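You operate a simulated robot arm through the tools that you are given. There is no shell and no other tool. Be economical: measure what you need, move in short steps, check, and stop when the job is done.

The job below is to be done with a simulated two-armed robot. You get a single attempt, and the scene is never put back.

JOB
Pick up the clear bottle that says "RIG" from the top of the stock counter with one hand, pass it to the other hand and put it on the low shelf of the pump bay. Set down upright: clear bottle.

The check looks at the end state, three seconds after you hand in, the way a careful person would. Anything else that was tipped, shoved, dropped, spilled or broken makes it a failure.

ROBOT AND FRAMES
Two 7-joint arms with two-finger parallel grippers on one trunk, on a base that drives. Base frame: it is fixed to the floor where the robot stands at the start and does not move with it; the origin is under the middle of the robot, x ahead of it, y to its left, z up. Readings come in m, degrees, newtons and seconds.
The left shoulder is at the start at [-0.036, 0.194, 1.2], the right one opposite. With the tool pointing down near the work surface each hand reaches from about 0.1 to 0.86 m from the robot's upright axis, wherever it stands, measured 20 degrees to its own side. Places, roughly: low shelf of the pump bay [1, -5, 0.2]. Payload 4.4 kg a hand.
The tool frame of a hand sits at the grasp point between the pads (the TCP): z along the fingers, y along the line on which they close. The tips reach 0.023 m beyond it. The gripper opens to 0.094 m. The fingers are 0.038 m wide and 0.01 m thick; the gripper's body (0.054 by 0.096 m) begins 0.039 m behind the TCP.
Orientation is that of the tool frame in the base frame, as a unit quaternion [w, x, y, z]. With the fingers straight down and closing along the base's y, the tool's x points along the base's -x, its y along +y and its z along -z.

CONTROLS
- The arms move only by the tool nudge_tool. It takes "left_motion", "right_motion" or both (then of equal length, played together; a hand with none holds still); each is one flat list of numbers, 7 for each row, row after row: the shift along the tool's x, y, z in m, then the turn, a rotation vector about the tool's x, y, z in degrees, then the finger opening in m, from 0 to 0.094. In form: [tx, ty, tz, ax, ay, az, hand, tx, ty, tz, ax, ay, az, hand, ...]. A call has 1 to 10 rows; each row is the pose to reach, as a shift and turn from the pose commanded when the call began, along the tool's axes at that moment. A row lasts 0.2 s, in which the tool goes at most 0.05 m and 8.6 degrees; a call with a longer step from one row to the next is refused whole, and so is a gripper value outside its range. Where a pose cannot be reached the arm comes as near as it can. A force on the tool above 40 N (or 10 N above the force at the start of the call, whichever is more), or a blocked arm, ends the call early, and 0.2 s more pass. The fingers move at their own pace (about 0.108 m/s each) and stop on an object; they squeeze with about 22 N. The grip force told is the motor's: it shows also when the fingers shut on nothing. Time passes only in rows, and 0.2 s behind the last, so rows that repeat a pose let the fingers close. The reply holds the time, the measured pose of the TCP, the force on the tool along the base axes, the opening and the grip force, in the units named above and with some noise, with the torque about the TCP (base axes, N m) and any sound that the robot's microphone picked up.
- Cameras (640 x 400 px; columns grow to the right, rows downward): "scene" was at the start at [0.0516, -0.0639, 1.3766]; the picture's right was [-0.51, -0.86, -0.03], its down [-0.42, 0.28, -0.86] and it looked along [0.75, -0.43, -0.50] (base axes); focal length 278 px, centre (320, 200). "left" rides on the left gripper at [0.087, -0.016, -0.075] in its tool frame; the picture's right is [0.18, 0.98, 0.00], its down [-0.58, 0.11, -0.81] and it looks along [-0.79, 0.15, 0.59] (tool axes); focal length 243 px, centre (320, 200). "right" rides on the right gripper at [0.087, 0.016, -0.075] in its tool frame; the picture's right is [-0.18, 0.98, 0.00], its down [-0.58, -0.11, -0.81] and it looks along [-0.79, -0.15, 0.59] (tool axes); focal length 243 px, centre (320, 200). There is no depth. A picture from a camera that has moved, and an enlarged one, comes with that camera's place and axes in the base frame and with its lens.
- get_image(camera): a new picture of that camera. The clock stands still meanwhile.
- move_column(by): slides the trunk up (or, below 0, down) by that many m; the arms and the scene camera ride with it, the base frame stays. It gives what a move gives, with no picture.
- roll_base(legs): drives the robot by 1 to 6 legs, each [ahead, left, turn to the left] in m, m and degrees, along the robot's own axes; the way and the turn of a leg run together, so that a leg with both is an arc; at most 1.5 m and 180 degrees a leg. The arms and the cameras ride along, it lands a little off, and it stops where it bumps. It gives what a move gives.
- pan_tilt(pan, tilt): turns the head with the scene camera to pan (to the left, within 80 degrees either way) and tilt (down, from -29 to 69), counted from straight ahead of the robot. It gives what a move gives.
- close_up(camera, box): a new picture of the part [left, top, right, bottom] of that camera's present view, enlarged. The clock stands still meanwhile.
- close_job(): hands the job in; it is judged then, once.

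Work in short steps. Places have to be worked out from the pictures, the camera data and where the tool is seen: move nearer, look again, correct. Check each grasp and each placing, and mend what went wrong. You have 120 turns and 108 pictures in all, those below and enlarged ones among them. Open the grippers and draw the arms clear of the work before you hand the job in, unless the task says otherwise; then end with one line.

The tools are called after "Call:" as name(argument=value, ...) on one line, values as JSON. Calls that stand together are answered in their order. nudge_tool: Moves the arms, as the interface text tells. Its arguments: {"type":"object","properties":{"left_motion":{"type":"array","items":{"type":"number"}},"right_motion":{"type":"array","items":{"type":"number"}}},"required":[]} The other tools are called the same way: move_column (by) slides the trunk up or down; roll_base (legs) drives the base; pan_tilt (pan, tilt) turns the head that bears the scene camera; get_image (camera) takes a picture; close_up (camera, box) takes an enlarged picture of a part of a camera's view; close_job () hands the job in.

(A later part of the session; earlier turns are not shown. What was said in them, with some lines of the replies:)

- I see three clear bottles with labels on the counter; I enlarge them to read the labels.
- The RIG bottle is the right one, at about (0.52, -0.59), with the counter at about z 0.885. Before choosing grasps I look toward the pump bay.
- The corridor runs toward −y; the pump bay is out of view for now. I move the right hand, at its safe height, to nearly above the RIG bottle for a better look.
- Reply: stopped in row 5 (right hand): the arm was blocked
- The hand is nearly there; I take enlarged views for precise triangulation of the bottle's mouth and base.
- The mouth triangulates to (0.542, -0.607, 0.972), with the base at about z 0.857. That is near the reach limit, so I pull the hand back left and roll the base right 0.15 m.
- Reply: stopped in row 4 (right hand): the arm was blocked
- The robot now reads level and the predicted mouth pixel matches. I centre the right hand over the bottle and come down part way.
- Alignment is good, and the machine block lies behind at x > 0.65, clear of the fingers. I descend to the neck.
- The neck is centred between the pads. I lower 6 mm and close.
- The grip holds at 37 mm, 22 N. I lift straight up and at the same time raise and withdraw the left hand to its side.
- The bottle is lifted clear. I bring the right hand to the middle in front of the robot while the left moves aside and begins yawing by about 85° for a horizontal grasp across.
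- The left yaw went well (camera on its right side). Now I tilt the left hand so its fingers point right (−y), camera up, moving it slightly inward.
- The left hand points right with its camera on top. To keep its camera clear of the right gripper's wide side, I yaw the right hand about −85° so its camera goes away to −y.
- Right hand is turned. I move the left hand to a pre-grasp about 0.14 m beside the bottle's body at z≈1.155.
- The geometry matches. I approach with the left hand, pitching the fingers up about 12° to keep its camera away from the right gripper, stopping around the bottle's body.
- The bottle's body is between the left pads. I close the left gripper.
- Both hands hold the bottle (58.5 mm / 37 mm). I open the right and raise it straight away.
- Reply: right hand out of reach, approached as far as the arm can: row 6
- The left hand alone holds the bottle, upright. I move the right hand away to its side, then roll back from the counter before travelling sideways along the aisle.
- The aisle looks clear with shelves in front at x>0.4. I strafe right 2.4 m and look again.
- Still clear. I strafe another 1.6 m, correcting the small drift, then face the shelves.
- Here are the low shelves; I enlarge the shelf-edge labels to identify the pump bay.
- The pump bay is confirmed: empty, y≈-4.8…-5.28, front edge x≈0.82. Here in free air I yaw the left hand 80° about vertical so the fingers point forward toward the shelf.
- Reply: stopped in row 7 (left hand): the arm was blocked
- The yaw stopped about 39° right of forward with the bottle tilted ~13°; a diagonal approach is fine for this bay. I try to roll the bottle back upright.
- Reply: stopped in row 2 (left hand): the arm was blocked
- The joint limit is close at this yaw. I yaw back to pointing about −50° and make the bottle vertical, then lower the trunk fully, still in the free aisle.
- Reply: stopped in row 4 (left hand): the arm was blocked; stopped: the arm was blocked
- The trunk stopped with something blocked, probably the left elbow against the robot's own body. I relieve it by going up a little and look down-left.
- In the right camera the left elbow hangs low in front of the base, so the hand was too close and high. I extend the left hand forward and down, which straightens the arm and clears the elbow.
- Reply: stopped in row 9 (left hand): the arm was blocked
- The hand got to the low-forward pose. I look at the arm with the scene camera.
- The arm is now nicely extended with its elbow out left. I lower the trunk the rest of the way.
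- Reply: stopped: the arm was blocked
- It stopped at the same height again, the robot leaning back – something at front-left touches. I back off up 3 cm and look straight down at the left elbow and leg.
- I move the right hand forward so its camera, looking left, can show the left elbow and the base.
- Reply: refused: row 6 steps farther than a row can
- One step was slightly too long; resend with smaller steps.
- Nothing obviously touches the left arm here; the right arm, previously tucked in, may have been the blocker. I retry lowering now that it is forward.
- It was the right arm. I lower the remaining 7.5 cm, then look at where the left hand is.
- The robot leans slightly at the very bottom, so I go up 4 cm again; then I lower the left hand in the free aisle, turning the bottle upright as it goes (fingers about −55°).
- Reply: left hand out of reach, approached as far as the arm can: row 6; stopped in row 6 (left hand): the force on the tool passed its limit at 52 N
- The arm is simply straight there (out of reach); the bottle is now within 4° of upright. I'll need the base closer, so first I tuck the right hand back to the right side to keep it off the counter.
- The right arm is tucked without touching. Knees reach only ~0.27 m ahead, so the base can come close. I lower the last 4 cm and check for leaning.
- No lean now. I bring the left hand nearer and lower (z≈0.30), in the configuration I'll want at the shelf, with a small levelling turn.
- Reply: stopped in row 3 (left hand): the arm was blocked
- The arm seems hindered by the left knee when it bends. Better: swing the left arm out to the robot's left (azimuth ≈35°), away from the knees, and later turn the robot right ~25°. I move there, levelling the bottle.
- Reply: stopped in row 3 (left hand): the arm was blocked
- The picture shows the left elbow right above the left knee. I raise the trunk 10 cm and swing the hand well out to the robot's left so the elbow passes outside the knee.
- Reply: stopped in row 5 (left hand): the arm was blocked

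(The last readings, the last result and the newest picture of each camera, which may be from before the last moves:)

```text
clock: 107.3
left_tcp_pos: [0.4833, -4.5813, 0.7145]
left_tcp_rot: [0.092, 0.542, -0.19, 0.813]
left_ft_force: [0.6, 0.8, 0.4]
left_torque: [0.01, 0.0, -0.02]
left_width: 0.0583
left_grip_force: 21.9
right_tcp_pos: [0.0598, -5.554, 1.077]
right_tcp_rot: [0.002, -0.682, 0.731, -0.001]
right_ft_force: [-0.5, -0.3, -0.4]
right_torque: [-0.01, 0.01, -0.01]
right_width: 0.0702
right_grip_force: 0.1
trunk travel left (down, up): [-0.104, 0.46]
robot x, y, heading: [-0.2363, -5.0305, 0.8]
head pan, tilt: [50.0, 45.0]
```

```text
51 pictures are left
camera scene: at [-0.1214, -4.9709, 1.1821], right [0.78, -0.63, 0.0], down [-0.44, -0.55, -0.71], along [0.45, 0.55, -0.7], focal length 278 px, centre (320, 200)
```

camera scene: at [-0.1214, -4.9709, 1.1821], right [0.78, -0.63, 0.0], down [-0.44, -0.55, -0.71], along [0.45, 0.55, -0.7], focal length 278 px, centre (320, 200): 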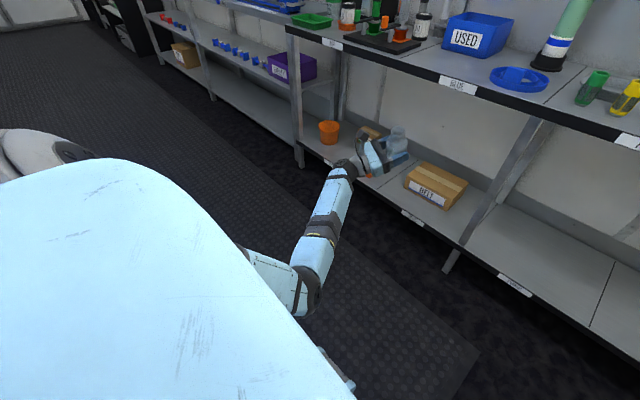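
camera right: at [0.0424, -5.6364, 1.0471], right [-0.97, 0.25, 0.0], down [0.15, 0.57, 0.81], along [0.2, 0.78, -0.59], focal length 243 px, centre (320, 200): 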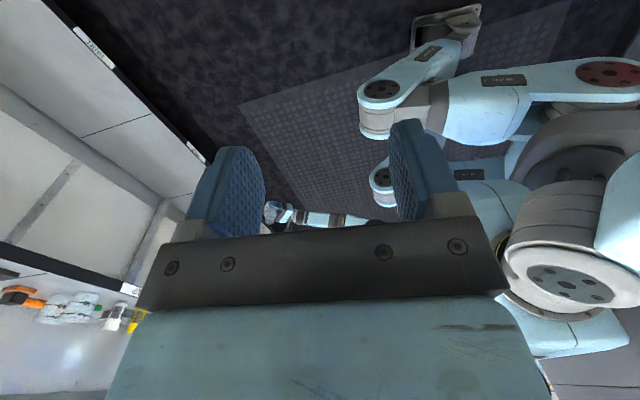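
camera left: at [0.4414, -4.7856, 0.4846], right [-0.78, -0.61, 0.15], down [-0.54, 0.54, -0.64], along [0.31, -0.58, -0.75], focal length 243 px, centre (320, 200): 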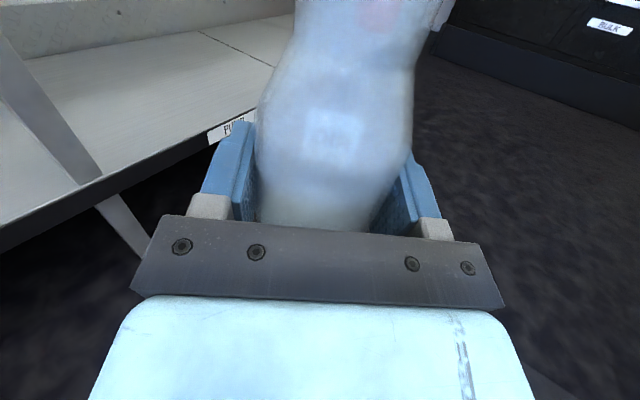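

The real limit looks like the wrist: the forearm is too level. With a steep, nearly straight arm the camera-up, forward pose is natural. I raise the trunk 0.4 m to set up that posture away from the knees, then lower the hand with the arm sloping down.

Call:
move_column(by=0.4)

Call:
nudge_tool(left_motion=[-0.027, 0.024, -0.019, -0.6, -1.2, -1.4, 0.04, -0.053, 0.049, -0.037, -1.1, -2.4, -2.7, 0.04, -0.08, 0.073, -0.056, -1.7, -3.6, -4.1, 0.04, -0.107, 0.097, -0.075, -2.2, -4.8, -5.5, 0.04, -0.134, 0.122, -0.094, -2.8, -6, -6.9, 0.04, -0.16, 0.146, -0.112, -3.3, -7.2, -8.2, 0.04, -0.187, 0.17, -0.131, -3.9, -8.4, -9.6, 0.04, -0.214, 0.194, -0.15, -4.4, -9.6, -11, 0.04, -0.24, 0.219, -0.168, -5, -10.8, -12.3, 0.04, -0.267, 0.243, -0.187, -5.5, -12, -13.7, 0.04])

Call:
pan_tilt(pan=30, tilt=55)

Call:
get_image(camera="scene")

```text
clock: 111.1
left_tcp_pos: [0.4807, -4.5821, 1.0998]
left_tcp_rot: [0.094, 0.549, -0.186, 0.809]
left_ft_force: [-0.5, -0.7, -1.2]
left_torque: [-0.01, 0.01, 0.0]
left_width: 0.0582
left_grip_force: 21.6
right_tcp_pos: [0.063, -5.5517, 1.4752]
right_tcp_rot: [-0.001, -0.682, 0.731, 0.001]
right_ft_force: [0.8, 0.0, 0.1]
right_torque: [-0.04, -0.03, -0.02]
right_width: 0.0697
right_grip_force: 0.0
trunk travel left (down, up): [-0.504, 0.06]
robot x, y, heading: [-0.2359, -5.0332, 1.2]
head pan, tilt: [50.0, 45.0]
```

```text
clock: 113.3
left_tcp_pos: [0.3375, -4.7163, 0.7439]
left_tcp_rot: [0.197, 0.644, -0.167, 0.72]
left_ft_force: [-0.9, 0.5, -0.6]
left_torque: [0.03, 0.01, 0.02]
left_width: 0.058
left_grip_force: 21.3
right_tcp_pos: [0.0633, -5.551, 1.4758]
right_tcp_rot: [-0.001, -0.682, 0.732, 0.0]
right_ft_force: [-0.5, 0.5, 0.5]
right_torque: [-0.01, 0.01, 0.0]
right_width: 0.0698
right_grip_force: 0.1
trunk travel left (down, up): [-0.504, 0.06]
robot x, y, heading: [-0.237, -5.0328, 0.9]
head pan, tilt: [50.0, 45.0]
```

```text
clock: 114.2
left_tcp_pos: [0.3366, -4.7167, 0.7452]
left_tcp_rot: [0.197, 0.644, -0.167, 0.721]
left_ft_force: [0.8, 0.3, -1.4]
left_torque: [-0.03, -0.01, -0.02]
left_width: 0.0584
left_grip_force: 22.1
right_tcp_pos: [0.062, -5.5516, 1.4762]
right_tcp_rot: [0.001, -0.682, 0.731, 0.0]
right_ft_force: [0.3, -0.1, -0.5]
right_torque: [-0.04, 0.02, -0.02]
right_width: 0.0703
right_grip_force: 0.1
trunk travel left (down, up): [-0.504, 0.06]
robot x, y, heading: [-0.237, -5.0316, 0.9]
head pan, tilt: [30.0, 55.0]
```

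```text
50 pictures are left
camera scene: at [-0.1069, -4.9947, 1.5674], right [0.51, -0.86, 0.0], down [-0.7, -0.42, -0.57], along [0.49, 0.3, -0.82], focal length 278 px, centre (320, 200)
```

scene: 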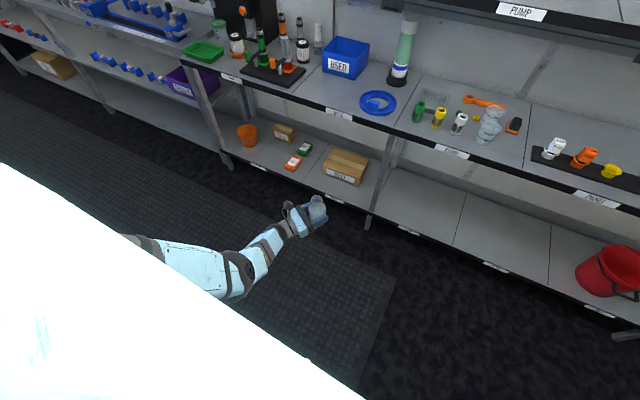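

That worked precisely: bottle upright, fingers at −30°, arm sloping down, and the trunk has 0.5 m of travel down. I lower it 0.45 m here in the aisle to check that nothing touches.

Call:
move_column(by=-0.45)

Call:
get_image(camera="scene")

Call:
get_image(camera="left")

```text
refused: -0.45 is not a number from -0.4 to 0.4
```

```text
49 pictures are left
camera scene: at [-0.1069, -4.9947, 1.5674], right [0.51, -0.86, 0.0], down [-0.7, -0.42, -0.57], along [0.49, 0.3, -0.82], focal length 278 px, centre (320, 200)
```

scene: 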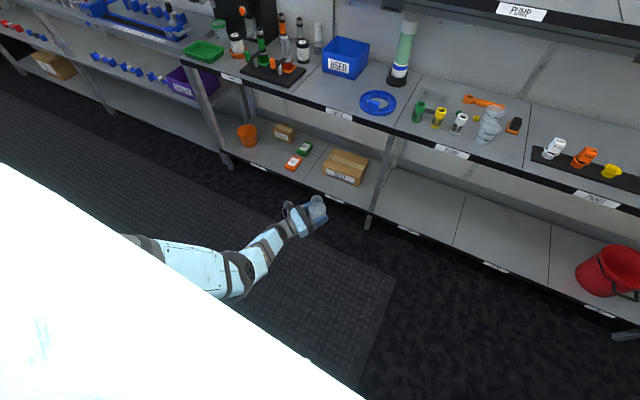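

```text
48 pictures are left
camera left: at [0.2728, -4.6607, 0.8205], right [-0.51, -0.84, 0.2], down [-0.69, 0.26, -0.67], along [0.51, -0.48, -0.72], focal length 243 px, centre (320, 200)
```

left: 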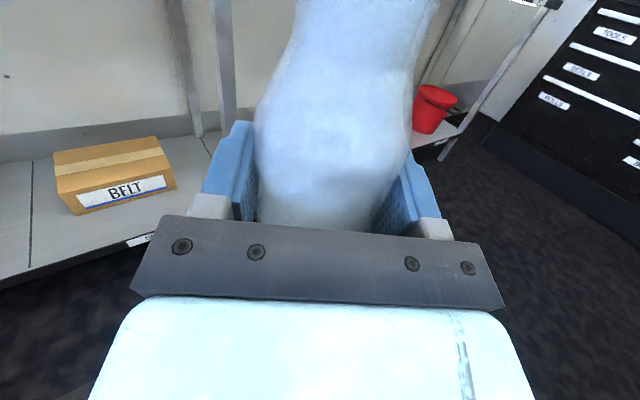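

Limit is 0.4 per call; I lower 0.35 m.

Call:
move_column(by=-0.35)

Call:
get_image(camera="scene")

```text
clock: 117.6
left_tcp_pos: [0.3369, -4.7167, 0.3953]
left_tcp_rot: [0.198, 0.643, -0.168, 0.721]
left_ft_force: [-0.2, -0.4, 0.5]
left_torque: [-0.02, -0.03, 0.0]
left_width: 0.0582
left_grip_force: 22.6
right_tcp_pos: [0.0618, -5.5514, 1.1269]
right_tcp_rot: [0.0, -0.682, 0.731, 0.0]
right_ft_force: [0.2, 0.2, 0.0]
right_torque: [0.0, 0.01, 0.0]
right_width: 0.0699
right_grip_force: 0.0
trunk travel left (down, up): [-0.154, 0.41]
robot x, y, heading: [-0.2359, -5.0332, 0.7]
head pan, tilt: [30.0, 55.0]
```

```text
47 pictures are left
camera scene: at [-0.1068, -4.9946, 1.2174], right [0.51, -0.86, 0.0], down [-0.7, -0.42, -0.57], along [0.49, 0.29, -0.82], focal length 278 px, centre (320, 200)
```

scene: 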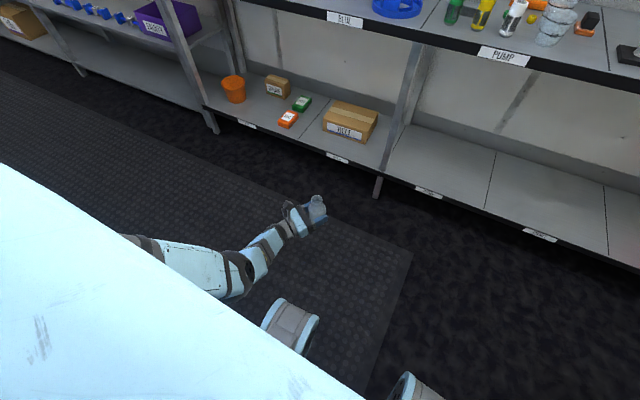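

Call:
move_column(by=-0.11)

Call:
get_image(camera="scene")

```text
clock: 119.2
left_tcp_pos: [0.3687, -4.6865, 0.386]
left_tcp_rot: [0.176, 0.628, -0.177, 0.737]
left_ft_force: [-0.1, 8.2, -2.2]
left_torque: [0.01, -0.12, -0.51]
left_width: 0.0582
left_grip_force: 22.6
right_tcp_pos: [0.0575, -5.5498, 1.0888]
right_tcp_rot: [0.003, -0.682, 0.731, -0.004]
right_ft_force: [0.3, 1.1, 1.2]
right_torque: [-0.07, 0.0, -0.03]
right_width: 0.0699
right_grip_force: 0.1
trunk travel left (down, up): [-0.11, 0.453]
robot x, y, heading: [-0.2401, -5.0314, 0.9]
head pan, tilt: [30.0, 55.0]
stopped: the arm was blocked; the commanded pose is now the measured one
```

```text
46 pictures are left
camera scene: at [-0.1119, -4.9929, 1.1785], right [0.51, -0.86, 0.0], down [-0.7, -0.42, -0.58], along [0.5, 0.29, -0.82], focal length 278 px, centre (320, 200)
```

scene: 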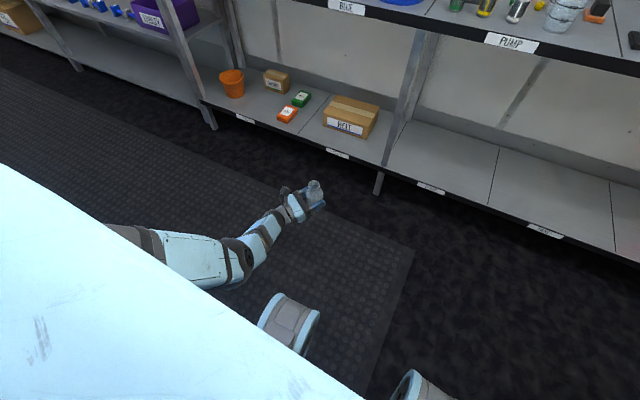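

The elbow touches the knee just before the bottom. I raise 15 cm and swing the arm further left (azimuth ≈60°, fingers straight ahead of the robot), so the elbow passes outside the knee.

Call:
move_column(by=0.15)

Call:
nudge_tool(left_motion=[0, -0.02, -0.033, 3.6, -0.2, 0.2, 0.04, 0, -0.04, -0.066, 7.2, -0.4, 0.4, 0.04, 0.001, -0.06, -0.099, 10.8, -0.6, 0.6, 0.04, 0.001, -0.08, -0.132, 14.4, -0.8, 0.8, 0.04, 0.002, -0.1, -0.165, 18, -1, 1, 0.04, 0.002, -0.12, -0.198, 21.6, -1.3, 1.3, 0.04, 0.003, -0.14, -0.231, 25.2, -1.5, 1.5, 0.04, 0.003, -0.159, -0.264, 28.8, -1.7, 1.7, 0.04])

Call:
get_image(camera="scene")

```text
clock: 121.0
left_tcp_pos: [0.3663, -4.6966, 0.5259]
left_tcp_rot: [0.184, 0.63, -0.176, 0.734]
left_ft_force: [-0.1, 0.3, -0.2]
left_torque: [0.01, 0.0, -0.03]
left_width: 0.0583
left_grip_force: 21.7
right_tcp_pos: [0.0627, -5.5519, 1.2316]
right_tcp_rot: [0.0, -0.682, 0.731, -0.001]
right_ft_force: [-0.1, 0.2, -0.3]
right_torque: [-0.02, -0.02, 0.0]
right_width: 0.07
right_grip_force: 0.0
trunk travel left (down, up): [-0.26, 0.303]
robot x, y, heading: [-0.2347, -5.0325, 0.9]
head pan, tilt: [30.0, 55.0]
```

```text
clock: 122.8
left_tcp_pos: [0.2185, -4.4256, 0.4924]
left_tcp_rot: [0.007, 0.664, 0.001, 0.747]
left_ft_force: [-0.4, -1.1, -1.7]
left_torque: [0.04, -0.03, -0.02]
left_width: 0.0583
left_grip_force: 21.9
right_tcp_pos: [0.0631, -5.5521, 1.2336]
right_tcp_rot: [-0.001, -0.682, 0.731, -0.001]
right_ft_force: [0.6, 0.1, 0.0]
right_torque: [-0.04, -0.01, -0.01]
right_width: 0.0705
right_grip_force: 0.0
trunk travel left (down, up): [-0.26, 0.303]
robot x, y, heading: [-0.2388, -5.035, 0.9]
head pan, tilt: [30.0, 55.0]
```

```text
45 pictures are left
camera scene: at [-0.1068, -4.9939, 1.3238], right [0.51, -0.86, 0.0], down [-0.7, -0.42, -0.57], along [0.49, 0.29, -0.82], focal length 278 px, centre (320, 200)
```

scene: 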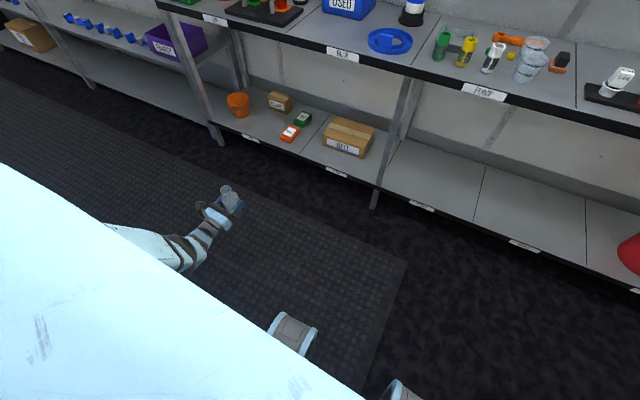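

Reached exactly, elbow well away from the knee. Now lower the trunk 0.25 m.

Call:
move_column(by=-0.25)

Call:
get_image(camera="scene")

```text
clock: 125.3
left_tcp_pos: [0.2184, -4.427, 0.2434]
left_tcp_rot: [0.008, 0.664, 0.0, 0.748]
left_ft_force: [0.3, 0.0, 0.1]
left_torque: [0.0, 0.0, 0.02]
left_width: 0.0579
left_grip_force: 21.9
right_tcp_pos: [0.0624, -5.5529, 0.9828]
right_tcp_rot: [0.0, -0.682, 0.732, 0.0]
right_ft_force: [0.4, 0.2, -0.1]
right_torque: [0.0, 0.03, 0.01]
right_width: 0.0701
right_grip_force: 0.0
trunk travel left (down, up): [-0.01, 0.553]
robot x, y, heading: [-0.2334, -5.0339, 1.0]
head pan, tilt: [30.0, 55.0]
```

```text
44 pictures are left
camera scene: at [-0.1068, -4.9946, 1.0738], right [0.51, -0.86, 0.0], down [-0.7, -0.42, -0.57], along [0.49, 0.29, -0.82], focal length 278 px, centre (320, 200)
```

scene: 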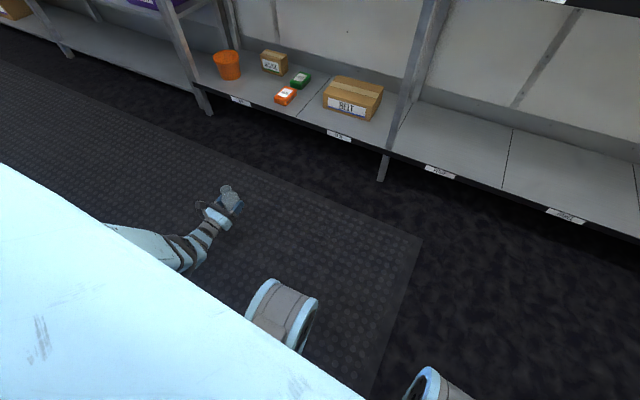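

The lowered posture is free: TCP z 0.243 at the bottom. Triangulated, the shelf's front edge is at x≈0.77 and its label z≈0.22. I raise 0.17 m, turn right 21°, and drive to a spot in front of the bay.

Call:
move_column(by=0.17)

Call:
roll_base(legs=[[0, 0, -21], [0.37, -0.316, 0]])

Call:
pan_tilt(pan=30, tilt=45)

Call:
get_image(camera="scene")

Call:
get_image(camera="left")

```text
clock: 127.2
left_tcp_pos: [0.2183, -4.4261, 0.4124]
left_tcp_rot: [0.007, 0.664, 0.001, 0.747]
left_ft_force: [0.1, -0.1, -0.4]
left_torque: [0.04, -0.01, 0.02]
left_width: 0.0579
left_grip_force: 21.8
right_tcp_pos: [0.0629, -5.5519, 1.1518]
right_tcp_rot: [-0.001, -0.682, 0.731, 0.0]
right_ft_force: [-0.2, -0.1, 0.0]
right_torque: [0.01, -0.04, -0.01]
right_width: 0.0699
right_grip_force: 0.0
trunk travel left (down, up): [-0.18, 0.383]
robot x, y, heading: [-0.2375, -5.0331, 1.4]
head pan, tilt: [30.0, 55.0]
```

```text
clock: 131.7
left_tcp_pos: [0.6534, -5.0626, 0.4117]
left_tcp_rot: [0.145, 0.653, -0.122, 0.734]
left_ft_force: [0.1, -0.8, -0.5]
left_torque: [0.01, -0.01, 0.0]
left_width: 0.0581
left_grip_force: 22.0
right_tcp_pos: [0.0966, -6.0536, 1.152]
right_tcp_rot: [0.0, -0.534, 0.845, -0.001]
right_ft_force: [0.7, 0.6, -0.2]
right_torque: [-0.02, 0.0, -0.01]
right_width: 0.0701
right_grip_force: 0.0
trunk travel left (down, up): [-0.18, 0.383]
robot x, y, heading: [0.0087, -5.4606, -20.4]
head pan, tilt: [30.0, 55.0]
```

```text
clock: 132.5
left_tcp_pos: [0.6528, -5.0627, 0.4123]
left_tcp_rot: [0.146, 0.653, -0.123, 0.733]
left_ft_force: [-0.4, 0.2, -0.3]
left_torque: [0.0, -0.01, 0.02]
left_width: 0.058
left_grip_force: 21.6
right_tcp_pos: [0.0976, -6.0539, 1.1527]
right_tcp_rot: [0.0, -0.535, 0.845, 0.0]
right_ft_force: [0.4, -0.4, -0.1]
right_torque: [0.01, 0.01, -0.03]
right_width: 0.0702
right_grip_force: 0.0
trunk travel left (down, up): [-0.18, 0.383]
robot x, y, heading: [0.0074, -5.4649, -20.1]
head pan, tilt: [30.0, 45.0]
```

```text
43 pictures are left
camera scene: at [0.1516, -5.4719, 1.2572], right [0.17, -0.99, 0.0], down [-0.7, -0.12, -0.71], along [0.7, 0.12, -0.71], focal length 278 px, centre (320, 200)
```

scene: 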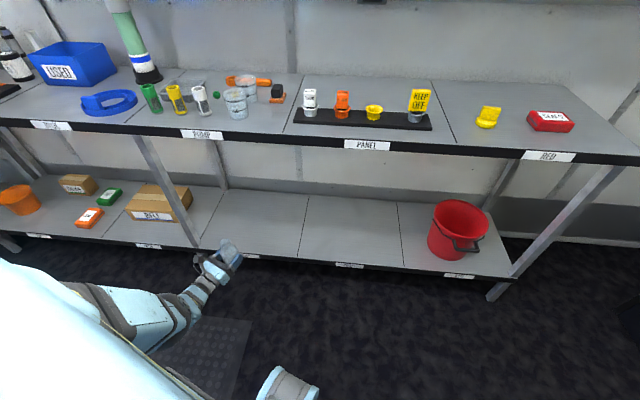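

```text
42 pictures are left
camera left: at [0.5819, -5.0169, 0.4889], right [-0.39, -0.9, 0.19], down [-0.72, 0.17, -0.67], along [0.57, -0.4, -0.72], focal length 243 px, centre (320, 200)
```

left: 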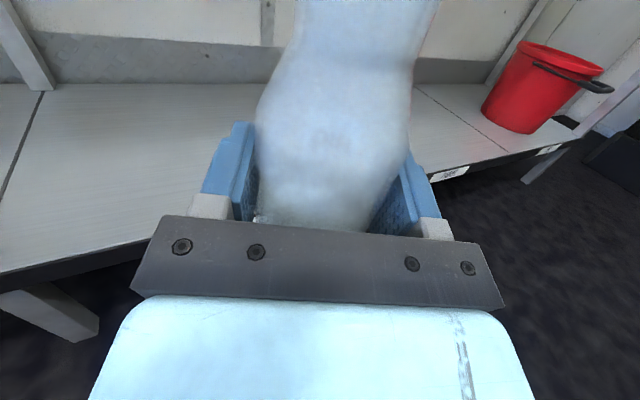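

The bay ahead is empty, and the bottle (y −5.06) is centred in it. Edge estimate is x≈0.80; I drive 0.2 m in so the bottle's axis comes ~6 cm behind the edge, still high above the shelf.

Call:
roll_base(legs=[[0.195, 0.071, 0]])

Call:
get_image(camera="scene")

Call:
get_image(camera="left")

```text
clock: 134.1
left_tcp_pos: [0.8599, -5.0598, 0.4122]
left_tcp_rot: [0.144, 0.653, -0.121, 0.734]
left_ft_force: [-0.5, -0.3, 0.3]
left_torque: [0.03, -0.04, 0.01]
left_width: 0.0581
left_grip_force: 21.5
right_tcp_pos: [0.3111, -6.0538, 1.1523]
right_tcp_rot: [0.0, -0.536, 0.844, 0.0]
right_ft_force: [0.8, -1.4, 0.4]
right_torque: [-0.02, 0.06, -0.01]
right_width: 0.0701
right_grip_force: 0.0
trunk travel left (down, up): [-0.18, 0.383]
robot x, y, heading: [0.2185, -5.463, -20.2]
head pan, tilt: [30.0, 45.0]
```

```text
41 pictures are left
camera scene: at [0.3621, -5.4712, 1.2571], right [0.17, -0.99, 0.0], down [-0.7, -0.12, -0.71], along [0.7, 0.12, -0.71], focal length 278 px, centre (320, 200)
```

scene: 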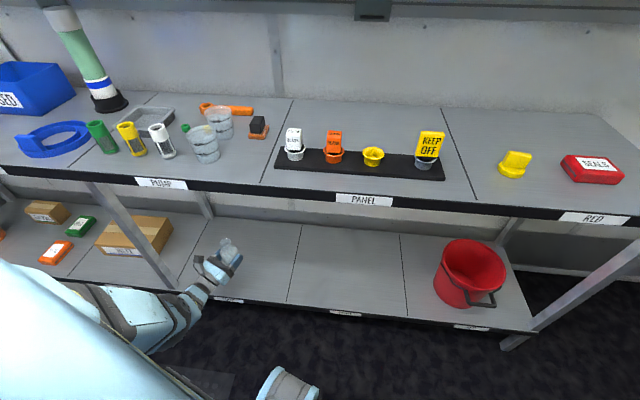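

```text
40 pictures are left
camera left: at [0.7887, -5.0135, 0.4884], right [-0.38, -0.9, 0.19], down [-0.72, 0.16, -0.67], along [0.57, -0.4, -0.72], focal length 243 px, centre (320, 200)
```

left: 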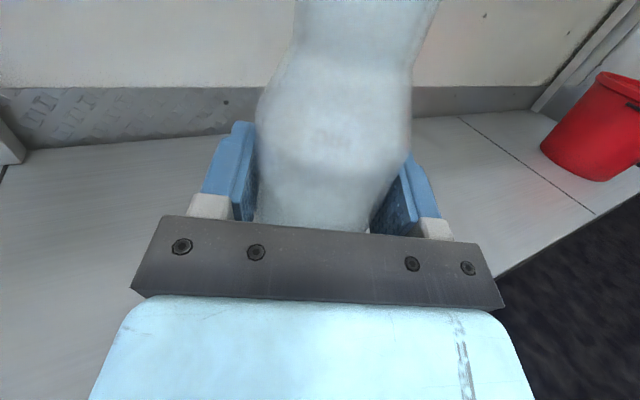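

The edge is at x≈0.815, so the bottle's axis is 4.5 cm inside. I go in 1.2 cm more and pitch the fingers down 5° so the gripper's underside clears the shelf, then lower 12 cm.

Call:
nudge_tool(left_motion=[-0.001, -0.004, 0.011, 0, -5, 0, 0.04, -0.001, -0.004, 0.011, 0, -5, 0, 0.04])

Call:
move_column(by=-0.12)

Call:
get_image(camera="left")

Call:
close_up(camera="scene", box=[150, 180, 310, 330])

```text
clock: 134.7
left_tcp_pos: [0.8709, -5.0595, 0.4134]
left_tcp_rot: [0.137, 0.685, -0.126, 0.704]
left_ft_force: [-0.3, 0.6, -1.2]
left_torque: [0.01, -0.06, 0.0]
left_width: 0.0582
left_grip_force: 22.0
right_tcp_pos: [0.31, -6.0542, 1.1534]
right_tcp_rot: [-0.001, -0.537, 0.844, 0.0]
right_ft_force: [0.2, -0.9, 0.0]
right_torque: [0.0, 0.02, 0.01]
right_width: 0.0702
right_grip_force: 0.0
trunk travel left (down, up): [-0.18, 0.383]
robot x, y, heading: [0.2183, -5.4593, -20.2]
head pan, tilt: [30.0, 45.0]
```

```text
clock: 136.2
left_tcp_pos: [0.872, -5.0593, 0.2931]
left_tcp_rot: [0.139, 0.684, -0.128, 0.704]
left_ft_force: [-0.4, 0.5, -1.1]
left_torque: [0.01, 0.0, 0.02]
left_width: 0.0583
left_grip_force: 21.7
right_tcp_pos: [0.3097, -6.0529, 1.0322]
right_tcp_rot: [0.0, -0.536, 0.844, 0.0]
right_ft_force: [0.6, 0.9, 0.6]
right_torque: [0.0, 0.01, 0.0]
right_width: 0.0701
right_grip_force: 0.1
trunk travel left (down, up): [-0.06, 0.503]
robot x, y, heading: [0.2189, -5.4643, -20.1]
head pan, tilt: [30.0, 45.0]
```

```text
39 pictures are left
camera left: at [0.8065, -5.0158, 0.377], right [-0.37, -0.91, 0.19], down [-0.78, 0.18, -0.6], along [0.51, -0.37, -0.77], focal length 243 px, centre (320, 200)
```

left: 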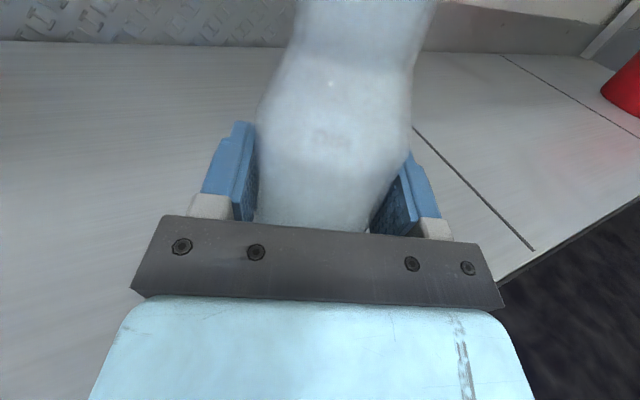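

```text
2.67 times, centred on (230, 255) of scene
camera zoom: at [0.3614, -5.4712, 1.1373], right [0.17, -0.99, 0.0], down [-0.7, -0.12, -0.71], along [0.7, 0.12, -0.71], focal length 743 px, centre (560, 53)
```

zoom: 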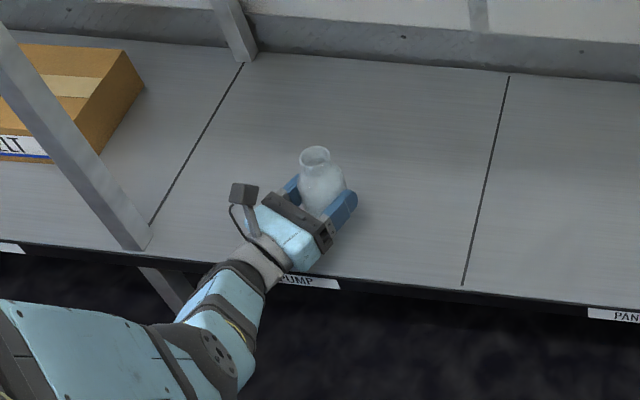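

Triangulating the bay line's end gives the shelf top at z≈0.222, so contact should occur at TCP z≈0.26. I lower 2.5 cm.

Call:
move_column(by=-0.025)

Call:
close_up(camera="scene", box=[190, 180, 270, 290])

```text
clock: 136.9
left_tcp_pos: [0.8721, -5.0584, 0.2703]
left_tcp_rot: [0.138, 0.684, -0.128, 0.705]
left_ft_force: [-6.6, -3.6, 13.6]
left_torque: [0.47, 1.32, 0.45]
left_width: 0.058
left_grip_force: 22.3
right_tcp_pos: [0.3091, -6.0543, 1.0067]
right_tcp_rot: [0.001, -0.536, 0.844, -0.001]
right_ft_force: [-0.4, 0.2, 0.4]
right_torque: [-0.01, 0.02, -0.02]
right_width: 0.0698
right_grip_force: 0.1
trunk travel left (down, up): [-0.035, 0.528]
robot x, y, heading: [0.2184, -5.4601, -20.3]
head pan, tilt: [30.0, 45.0]
```

```text
3.64 times, centred on (230, 235) of scene
camera zoom: at [0.3602, -5.4719, 1.1127], right [0.17, -0.99, 0.0], down [-0.7, -0.12, -0.71], along [0.7, 0.12, -0.71], focal length 1013 px, centre (647, 73)
```

zoom: 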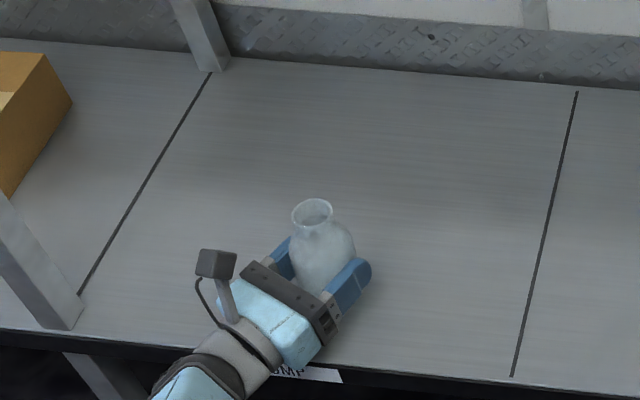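

The torque shows the contact is ~0.1 m behind the TCP: the round wrist flange touches the shelf edge, not the bottle. I raise 1.5 cm and pitch the fingers down a further 7° to lift the flange, coming back 4 mm.

Call:
move_column(by=0.015)

Call:
nudge_tool(left_motion=[0, 0.001, -0.004, 0, -3.5, 0, 0.04, 0, 0.001, -0.004, 0, -7, 0, 0.04, 0, 0.001, -0.004, 0, -7, 0, 0.04])

Call:
close_up(camera="scene", box=[190, 180, 270, 290])

```text
clock: 137.5
left_tcp_pos: [0.8709, -5.0596, 0.2823]
left_tcp_rot: [0.138, 0.685, -0.127, 0.704]
left_ft_force: [0.0, -0.3, -0.6]
left_torque: [-0.01, 0.01, -0.01]
left_width: 0.0579
left_grip_force: 21.4
right_tcp_pos: [0.3106, -6.0539, 1.0218]
right_tcp_rot: [-0.001, -0.537, 0.844, 0.0]
right_ft_force: [0.1, -0.5, -0.4]
right_torque: [-0.04, 0.01, -0.03]
right_width: 0.0699
right_grip_force: 0.1
trunk travel left (down, up): [-0.05, 0.513]
robot x, y, heading: [0.2185, -5.4645, -20.2]
head pan, tilt: [30.0, 45.0]
```

```text
clock: 138.3
left_tcp_pos: [0.8668, -5.0579, 0.2851]
left_tcp_rot: [0.13, 0.727, -0.135, 0.661]
left_ft_force: [0.2, -0.8, -1.0]
left_torque: [-0.01, 0.03, 0.03]
left_width: 0.0582
left_grip_force: 21.8
right_tcp_pos: [0.3104, -6.0538, 1.0222]
right_tcp_rot: [0.0, -0.536, 0.844, 0.0]
right_ft_force: [-0.8, -0.2, 0.3]
right_torque: [-0.04, 0.01, -0.01]
right_width: 0.07
right_grip_force: 0.0
trunk travel left (down, up): [-0.05, 0.513]
robot x, y, heading: [0.2184, -5.4658, -20.0]
head pan, tilt: [30.0, 45.0]
```

```text
3.64 times, centred on (230, 235) of scene
camera zoom: at [0.3615, -5.4712, 1.1272], right [0.17, -0.99, 0.0], down [-0.7, -0.12, -0.71], along [0.7, 0.12, -0.71], focal length 1013 px, centre (647, 73)
```

zoom: 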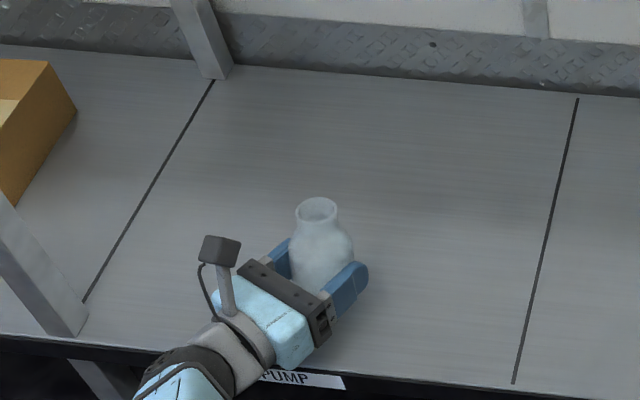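

Now the bottle leans forward ~12°. I lower in small steps, watching the force: first 1.5 cm.

Call:
move_column(by=-0.015)

Call:
move_column(by=-0.006)

```text
clock: 138.9
left_tcp_pos: [0.8674, -5.0586, 0.2697]
left_tcp_rot: [0.13, 0.726, -0.135, 0.661]
left_ft_force: [-0.5, 0.0, -0.7]
left_torque: [0.02, 0.0, 0.02]
left_width: 0.0583
left_grip_force: 22.2
right_tcp_pos: [0.3102, -6.0551, 1.0082]
right_tcp_rot: [0.0, -0.537, 0.844, 0.0]
right_ft_force: [-0.5, -0.6, -0.2]
right_torque: [0.02, 0.0, -0.03]
right_width: 0.0701
right_grip_force: 0.0
trunk travel left (down, up): [-0.035, 0.528]
robot x, y, heading: [0.2184, -5.4614, -20.2]
head pan, tilt: [30.0, 45.0]
```

```text
clock: 139.5
left_tcp_pos: [0.8668, -5.058, 0.2642]
left_tcp_rot: [0.129, 0.726, -0.134, 0.662]
left_ft_force: [-0.5, 0.1, 1.4]
left_torque: [0.01, 0.01, 0.03]
left_width: 0.0582
left_grip_force: 21.7
right_tcp_pos: [0.3091, -6.0542, 1.0024]
right_tcp_rot: [0.0, -0.536, 0.844, 0.0]
right_ft_force: [-0.6, -0.5, 0.3]
right_torque: [-0.01, -0.01, 0.0]
right_width: 0.07
right_grip_force: 0.1
trunk travel left (down, up): [-0.029, 0.534]
robot x, y, heading: [0.2191, -5.4645, -20.2]
head pan, tilt: [30.0, 45.0]
```

Barely any force yet at z 0.264; another 4 mm.

Call:
move_column(by=-0.004)

Call:
get_image(camera="left")

```text
clock: 140.0
left_tcp_pos: [0.8668, -5.0581, 0.2641]
left_tcp_rot: [0.129, 0.725, -0.136, 0.663]
left_ft_force: [-17.2, -7.9, 31.3]
left_torque: [0.69, 1.99, 0.85]
left_width: 0.0582
left_grip_force: 21.8
right_tcp_pos: [0.3077, -6.0547, 0.9962]
right_tcp_rot: [0.001, -0.537, 0.844, 0.0]
right_ft_force: [-0.4, -0.1, 0.3]
right_torque: [0.04, 0.01, 0.0]
right_width: 0.0702
right_grip_force: 0.0
trunk travel left (down, up): [-0.025, 0.538]
robot x, y, heading: [0.2171, -5.4659, -20.0]
head pan, tilt: [30.0, 45.0]
```

```text
35 pictures are left
camera left: at [0.8123, -5.0184, 0.3556], right [-0.35, -0.92, 0.19], down [-0.84, 0.21, -0.51], along [0.43, -0.33, -0.84], focal length 243 px, centre (320, 200)
```

left: 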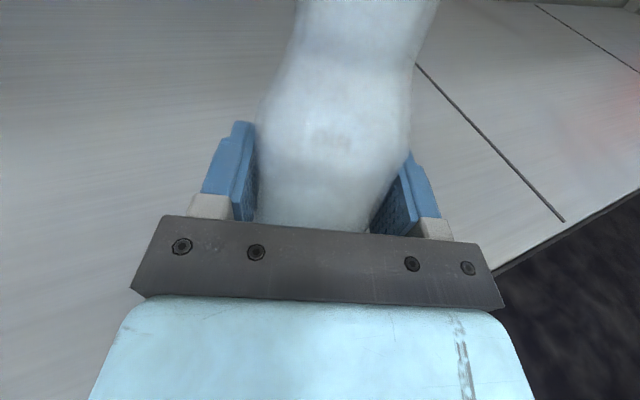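

Force rose to ~31 N: the bottle's far rim and the flange are both about touching. I relieve 3 mm, then open only slightly so the bottle settles upright between the fingers.

Call:
move_column(by=0.003)

Call:
nudge_tool(left_motion=[0, 0, 0, 0, 0, 0, 0.064, 0, 0, 0, 0, 0, 0, 0.064, 0, 0, 0, 0, 0, 0, 0.064])

Call:
get_image(camera="left")

Call:
close_up(camera="scene", box=[190, 180, 270, 290])

```text
clock: 140.6
left_tcp_pos: [0.8664, -5.0576, 0.2637]
left_tcp_rot: [0.128, 0.726, -0.134, 0.662]
left_ft_force: [-0.3, -1.0, 11.0]
left_torque: [0.35, 0.48, 0.04]
left_width: 0.0582
left_grip_force: 21.9
right_tcp_pos: [0.3092, -6.0553, 1.0002]
right_tcp_rot: [-0.001, -0.537, 0.843, -0.001]
right_ft_force: [0.4, -0.9, -0.2]
right_torque: [-0.02, -0.01, -0.04]
right_width: 0.0698
right_grip_force: 0.0
trunk travel left (down, up): [-0.028, 0.535]
robot x, y, heading: [0.2159, -5.4623, -20.3]
head pan, tilt: [30.0, 45.0]
```

```text
clock: 141.3
left_tcp_pos: [0.8669, -5.0578, 0.2633]
left_tcp_rot: [0.129, 0.726, -0.135, 0.662]
left_ft_force: [3.1, 1.9, 8.7]
left_torque: [0.35, 0.12, -0.23]
left_width: 0.064
left_grip_force: 0.1
right_tcp_pos: [0.3091, -6.0542, 1.0003]
right_tcp_rot: [0.001, -0.537, 0.844, 0.0]
right_ft_force: [-0.6, 0.5, 0.4]
right_torque: [-0.01, 0.02, -0.01]
right_width: 0.0699
right_grip_force: 0.2
trunk travel left (down, up): [-0.028, 0.535]
robot x, y, heading: [0.2166, -5.461, -20.3]
head pan, tilt: [30.0, 45.0]
```

```text
34 pictures are left
camera left: at [0.8126, -5.0184, 0.3557], right [-0.35, -0.92, 0.19], down [-0.84, 0.21, -0.51], along [0.42, -0.34, -0.84], focal length 243 px, centre (320, 200)
```

left: 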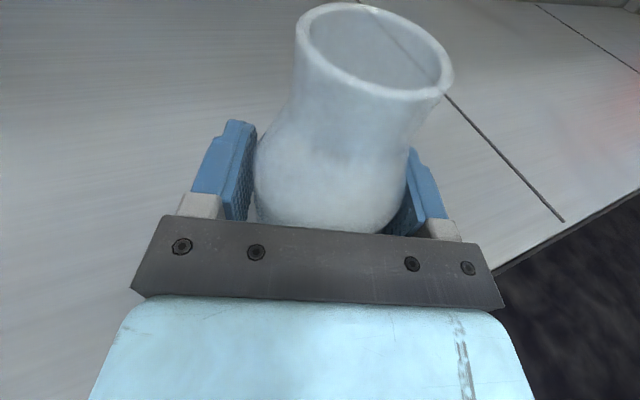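

```text
3.64 times, centred on (230, 235) of scene
camera zoom: at [0.3607, -5.4718, 1.1053], right [0.17, -0.99, 0.0], down [-0.7, -0.12, -0.71], along [0.7, 0.12, -0.71], focal length 1013 px, centre (647, 73)
```

zoom: 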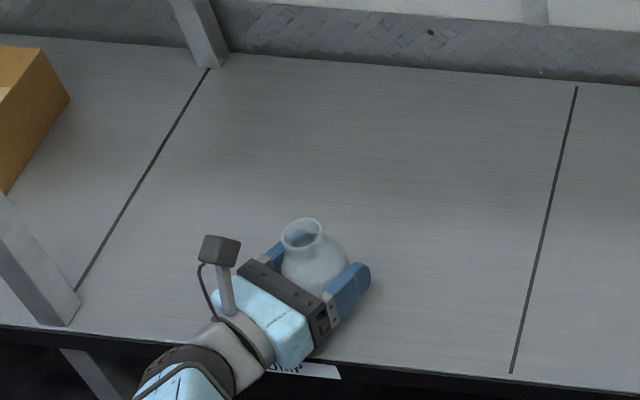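

The bottle has settled back near upright (mouth within ~1 cm of the predicted upright place). I open fully, lift 4 mm to unload the flange, and look again before withdrawing.

Call:
nudge_tool(left_motion=[0, 0, 0, 0, 0, 0, 0.08, 0, 0, 0, 0, 0, 0, 0.094, 0, 0, 0, 0, 0, 0, 0.094])

Call:
move_column(by=0.004)

Call:
get_image(camera="left")

Call:
close_up(camera="scene", box=[190, 190, 270, 270])

```text
clock: 142.2
left_tcp_pos: [0.8674, -5.0586, 0.2647]
left_tcp_rot: [0.13, 0.726, -0.136, 0.662]
left_ft_force: [4.1, 1.4, 9.4]
left_torque: [0.4, 0.12, -0.2]
left_width: 0.094
left_grip_force: 0.0
right_tcp_pos: [0.31, -6.0544, 1.0003]
right_tcp_rot: [0.002, -0.536, 0.844, -0.001]
right_ft_force: [0.4, 0.7, -0.4]
right_torque: [0.01, 0.02, 0.03]
right_width: 0.0701
right_grip_force: 0.0
trunk travel left (down, up): [-0.028, 0.535]
robot x, y, heading: [0.2143, -5.4624, -20.0]
head pan, tilt: [30.0, 45.0]
```

```text
clock: 142.7
left_tcp_pos: [0.8666, -5.0598, 0.2665]
left_tcp_rot: [0.13, 0.727, -0.134, 0.661]
left_ft_force: [-0.9, -0.2, -0.7]
left_torque: [0.01, -0.04, 0.01]
left_width: 0.0943
left_grip_force: 0.1
right_tcp_pos: [0.3106, -6.0552, 1.0039]
right_tcp_rot: [0.0, -0.537, 0.844, -0.001]
right_ft_force: [-0.2, -0.5, 0.3]
right_torque: [0.0, 0.02, 0.02]
right_width: 0.07
right_grip_force: 0.0
trunk travel left (down, up): [-0.032, 0.531]
robot x, y, heading: [0.2162, -5.4627, -20.1]
head pan, tilt: [30.0, 45.0]
```

```text
32 pictures are left
camera left: at [0.8119, -5.0189, 0.358], right [-0.35, -0.92, 0.19], down [-0.84, 0.21, -0.5], along [0.42, -0.34, -0.84], focal length 243 px, centre (320, 200)
```

left: 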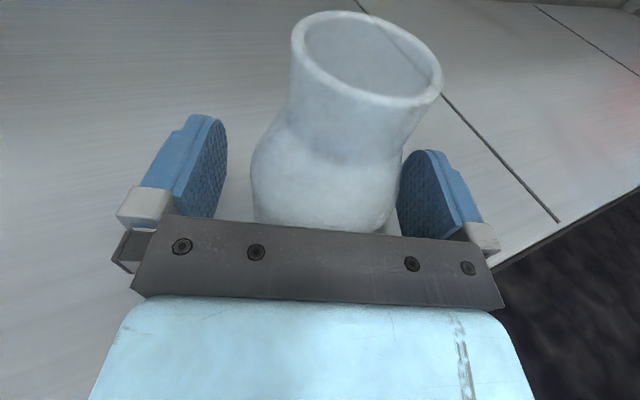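

```text
5.00 times, centred on (230, 230) of scene
camera zoom: at [0.3613, -5.4714, 1.1091], right [0.17, -0.99, 0.0], down [-0.7, -0.12, -0.71], along [0.7, 0.12, -0.71], focal length 1392 px, centre (770, 50)
```

zoom: 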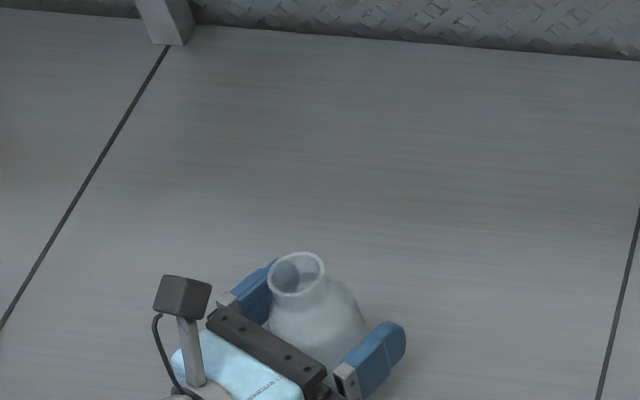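

The bottle stands freely between the open fingers. The finger axis matches the robot's heading, so I back the base straight away by 0.3 m.

Call:
roll_base(legs=[[-0.3, 0.005, 0]])

Call:
get_image(camera="scene")

Call:
get_image(camera="left")

```text
clock: 144.7
left_tcp_pos: [0.5933, -4.9552, 0.2678]
left_tcp_rot: [0.133, 0.726, -0.138, 0.66]
left_ft_force: [0.0, 0.2, -0.5]
left_torque: [-0.01, -0.01, 0.0]
left_width: 0.094
left_grip_force: 0.1
right_tcp_pos: [0.0266, -5.9468, 1.0053]
right_tcp_rot: [0.0, -0.532, 0.846, 0.0]
right_ft_force: [0.9, -0.3, 0.6]
right_torque: [-0.02, 0.01, -0.01]
right_width: 0.07
right_grip_force: 0.1
trunk travel left (down, up): [-0.032, 0.531]
robot x, y, heading: [-0.0593, -5.3506, -20.5]
head pan, tilt: [30.0, 45.0]
```

```text
30 pictures are left
camera scene: at [0.0836, -5.3643, 1.1093], right [0.16, -0.99, 0.0], down [-0.7, -0.12, -0.71], along [0.7, 0.12, -0.71], focal length 278 px, centre (320, 200)
```

scene: 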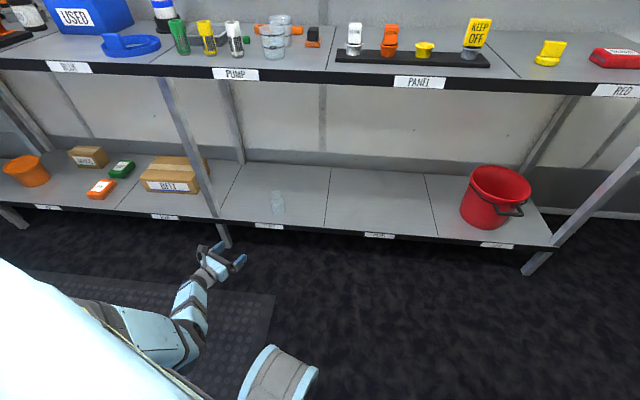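

```text
29 pictures are left
camera left: at [0.5387, -4.9156, 0.3588], right [-0.35, -0.92, 0.19], down [-0.84, 0.22, -0.5], along [0.42, -0.34, -0.84], focal length 243 px, centre (320, 200)
```

left: 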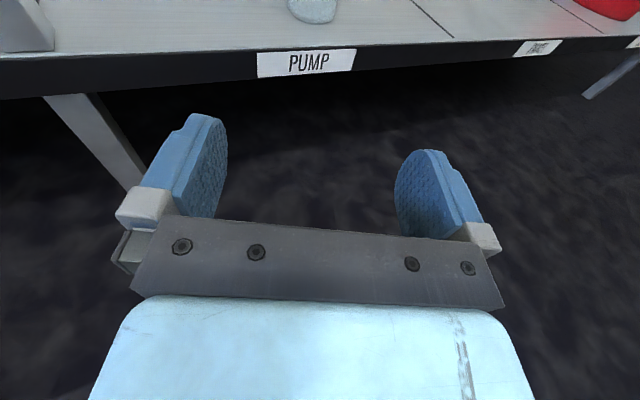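

The bottle stands in the PUMP bay behind its label. I zoom in to confirm that it is upright, and look toward the opposite side in case the right arm touched anything.

Call:
close_up(camera="scene", box=[230, 160, 330, 250])

Call:
pan_tilt(pan=-80, tilt=35)

Call:
get_image(camera="scene")

```text
4.44 times, centred on (280, 205) of scene
camera zoom: at [0.0836, -5.3643, 1.1093], right [0.16, -0.99, 0.0], down [-0.7, -0.12, -0.71], along [0.7, 0.12, -0.71], focal length 1238 px, centre (498, 178)
```

zoom: 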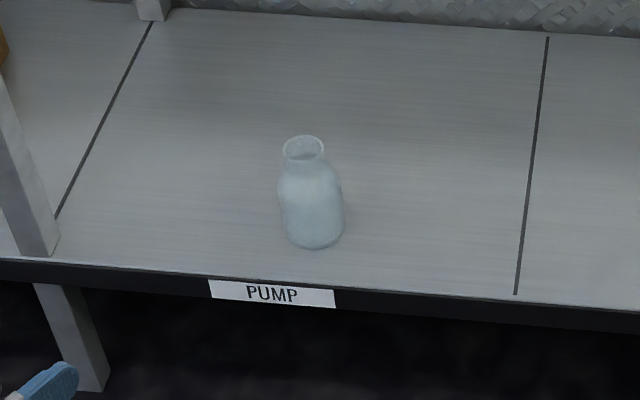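

```text
clock: 146.6
left_tcp_pos: [0.5931, -4.9563, 0.2675]
left_tcp_rot: [0.133, 0.726, -0.139, 0.661]
left_ft_force: [-0.7, -0.7, 0.9]
left_torque: [0.05, -0.01, 0.02]
left_width: 0.094
left_grip_force: 0.1
right_tcp_pos: [0.0263, -5.9453, 1.0052]
right_tcp_rot: [0.0, -0.533, 0.846, 0.0]
right_ft_force: [0.7, 0.5, -0.2]
right_torque: [-0.01, -0.04, 0.01]
right_width: 0.0699
right_grip_force: 0.0
trunk travel left (down, up): [-0.032, 0.531]
robot x, y, heading: [-0.0565, -5.3511, -20.5]
head pan, tilt: [-80.0, 35.0]
```

```text
27 pictures are left
camera scene: at [-0.0127, -5.4642, 1.124], right [-0.98, 0.18, 0.0], down [0.11, 0.56, -0.82], along [-0.15, -0.81, -0.57], focal length 278 px, centre (320, 200)
```

scene: 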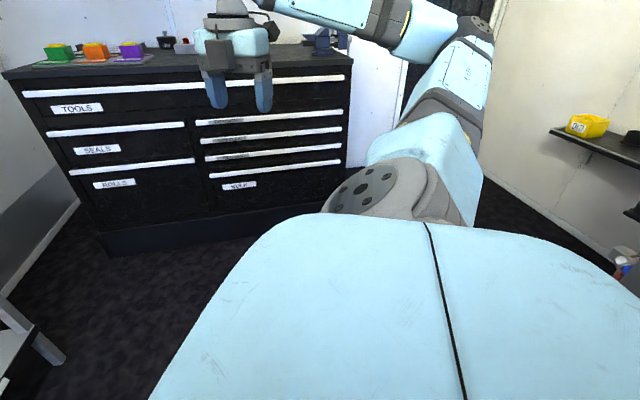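

The bottle stands upright in the bay and nothing nearby looks disturbed. Both grippers are open and the arms are clear of the work, so I hand in.

Call:
close_job()

```text
The job is handed in.
```

The clear "RIG" bottle was picked up with the right hand, passed to the left, and now stands upright on the low shelf of the pump bay. In the last pictures nothing around it looked disturbed.
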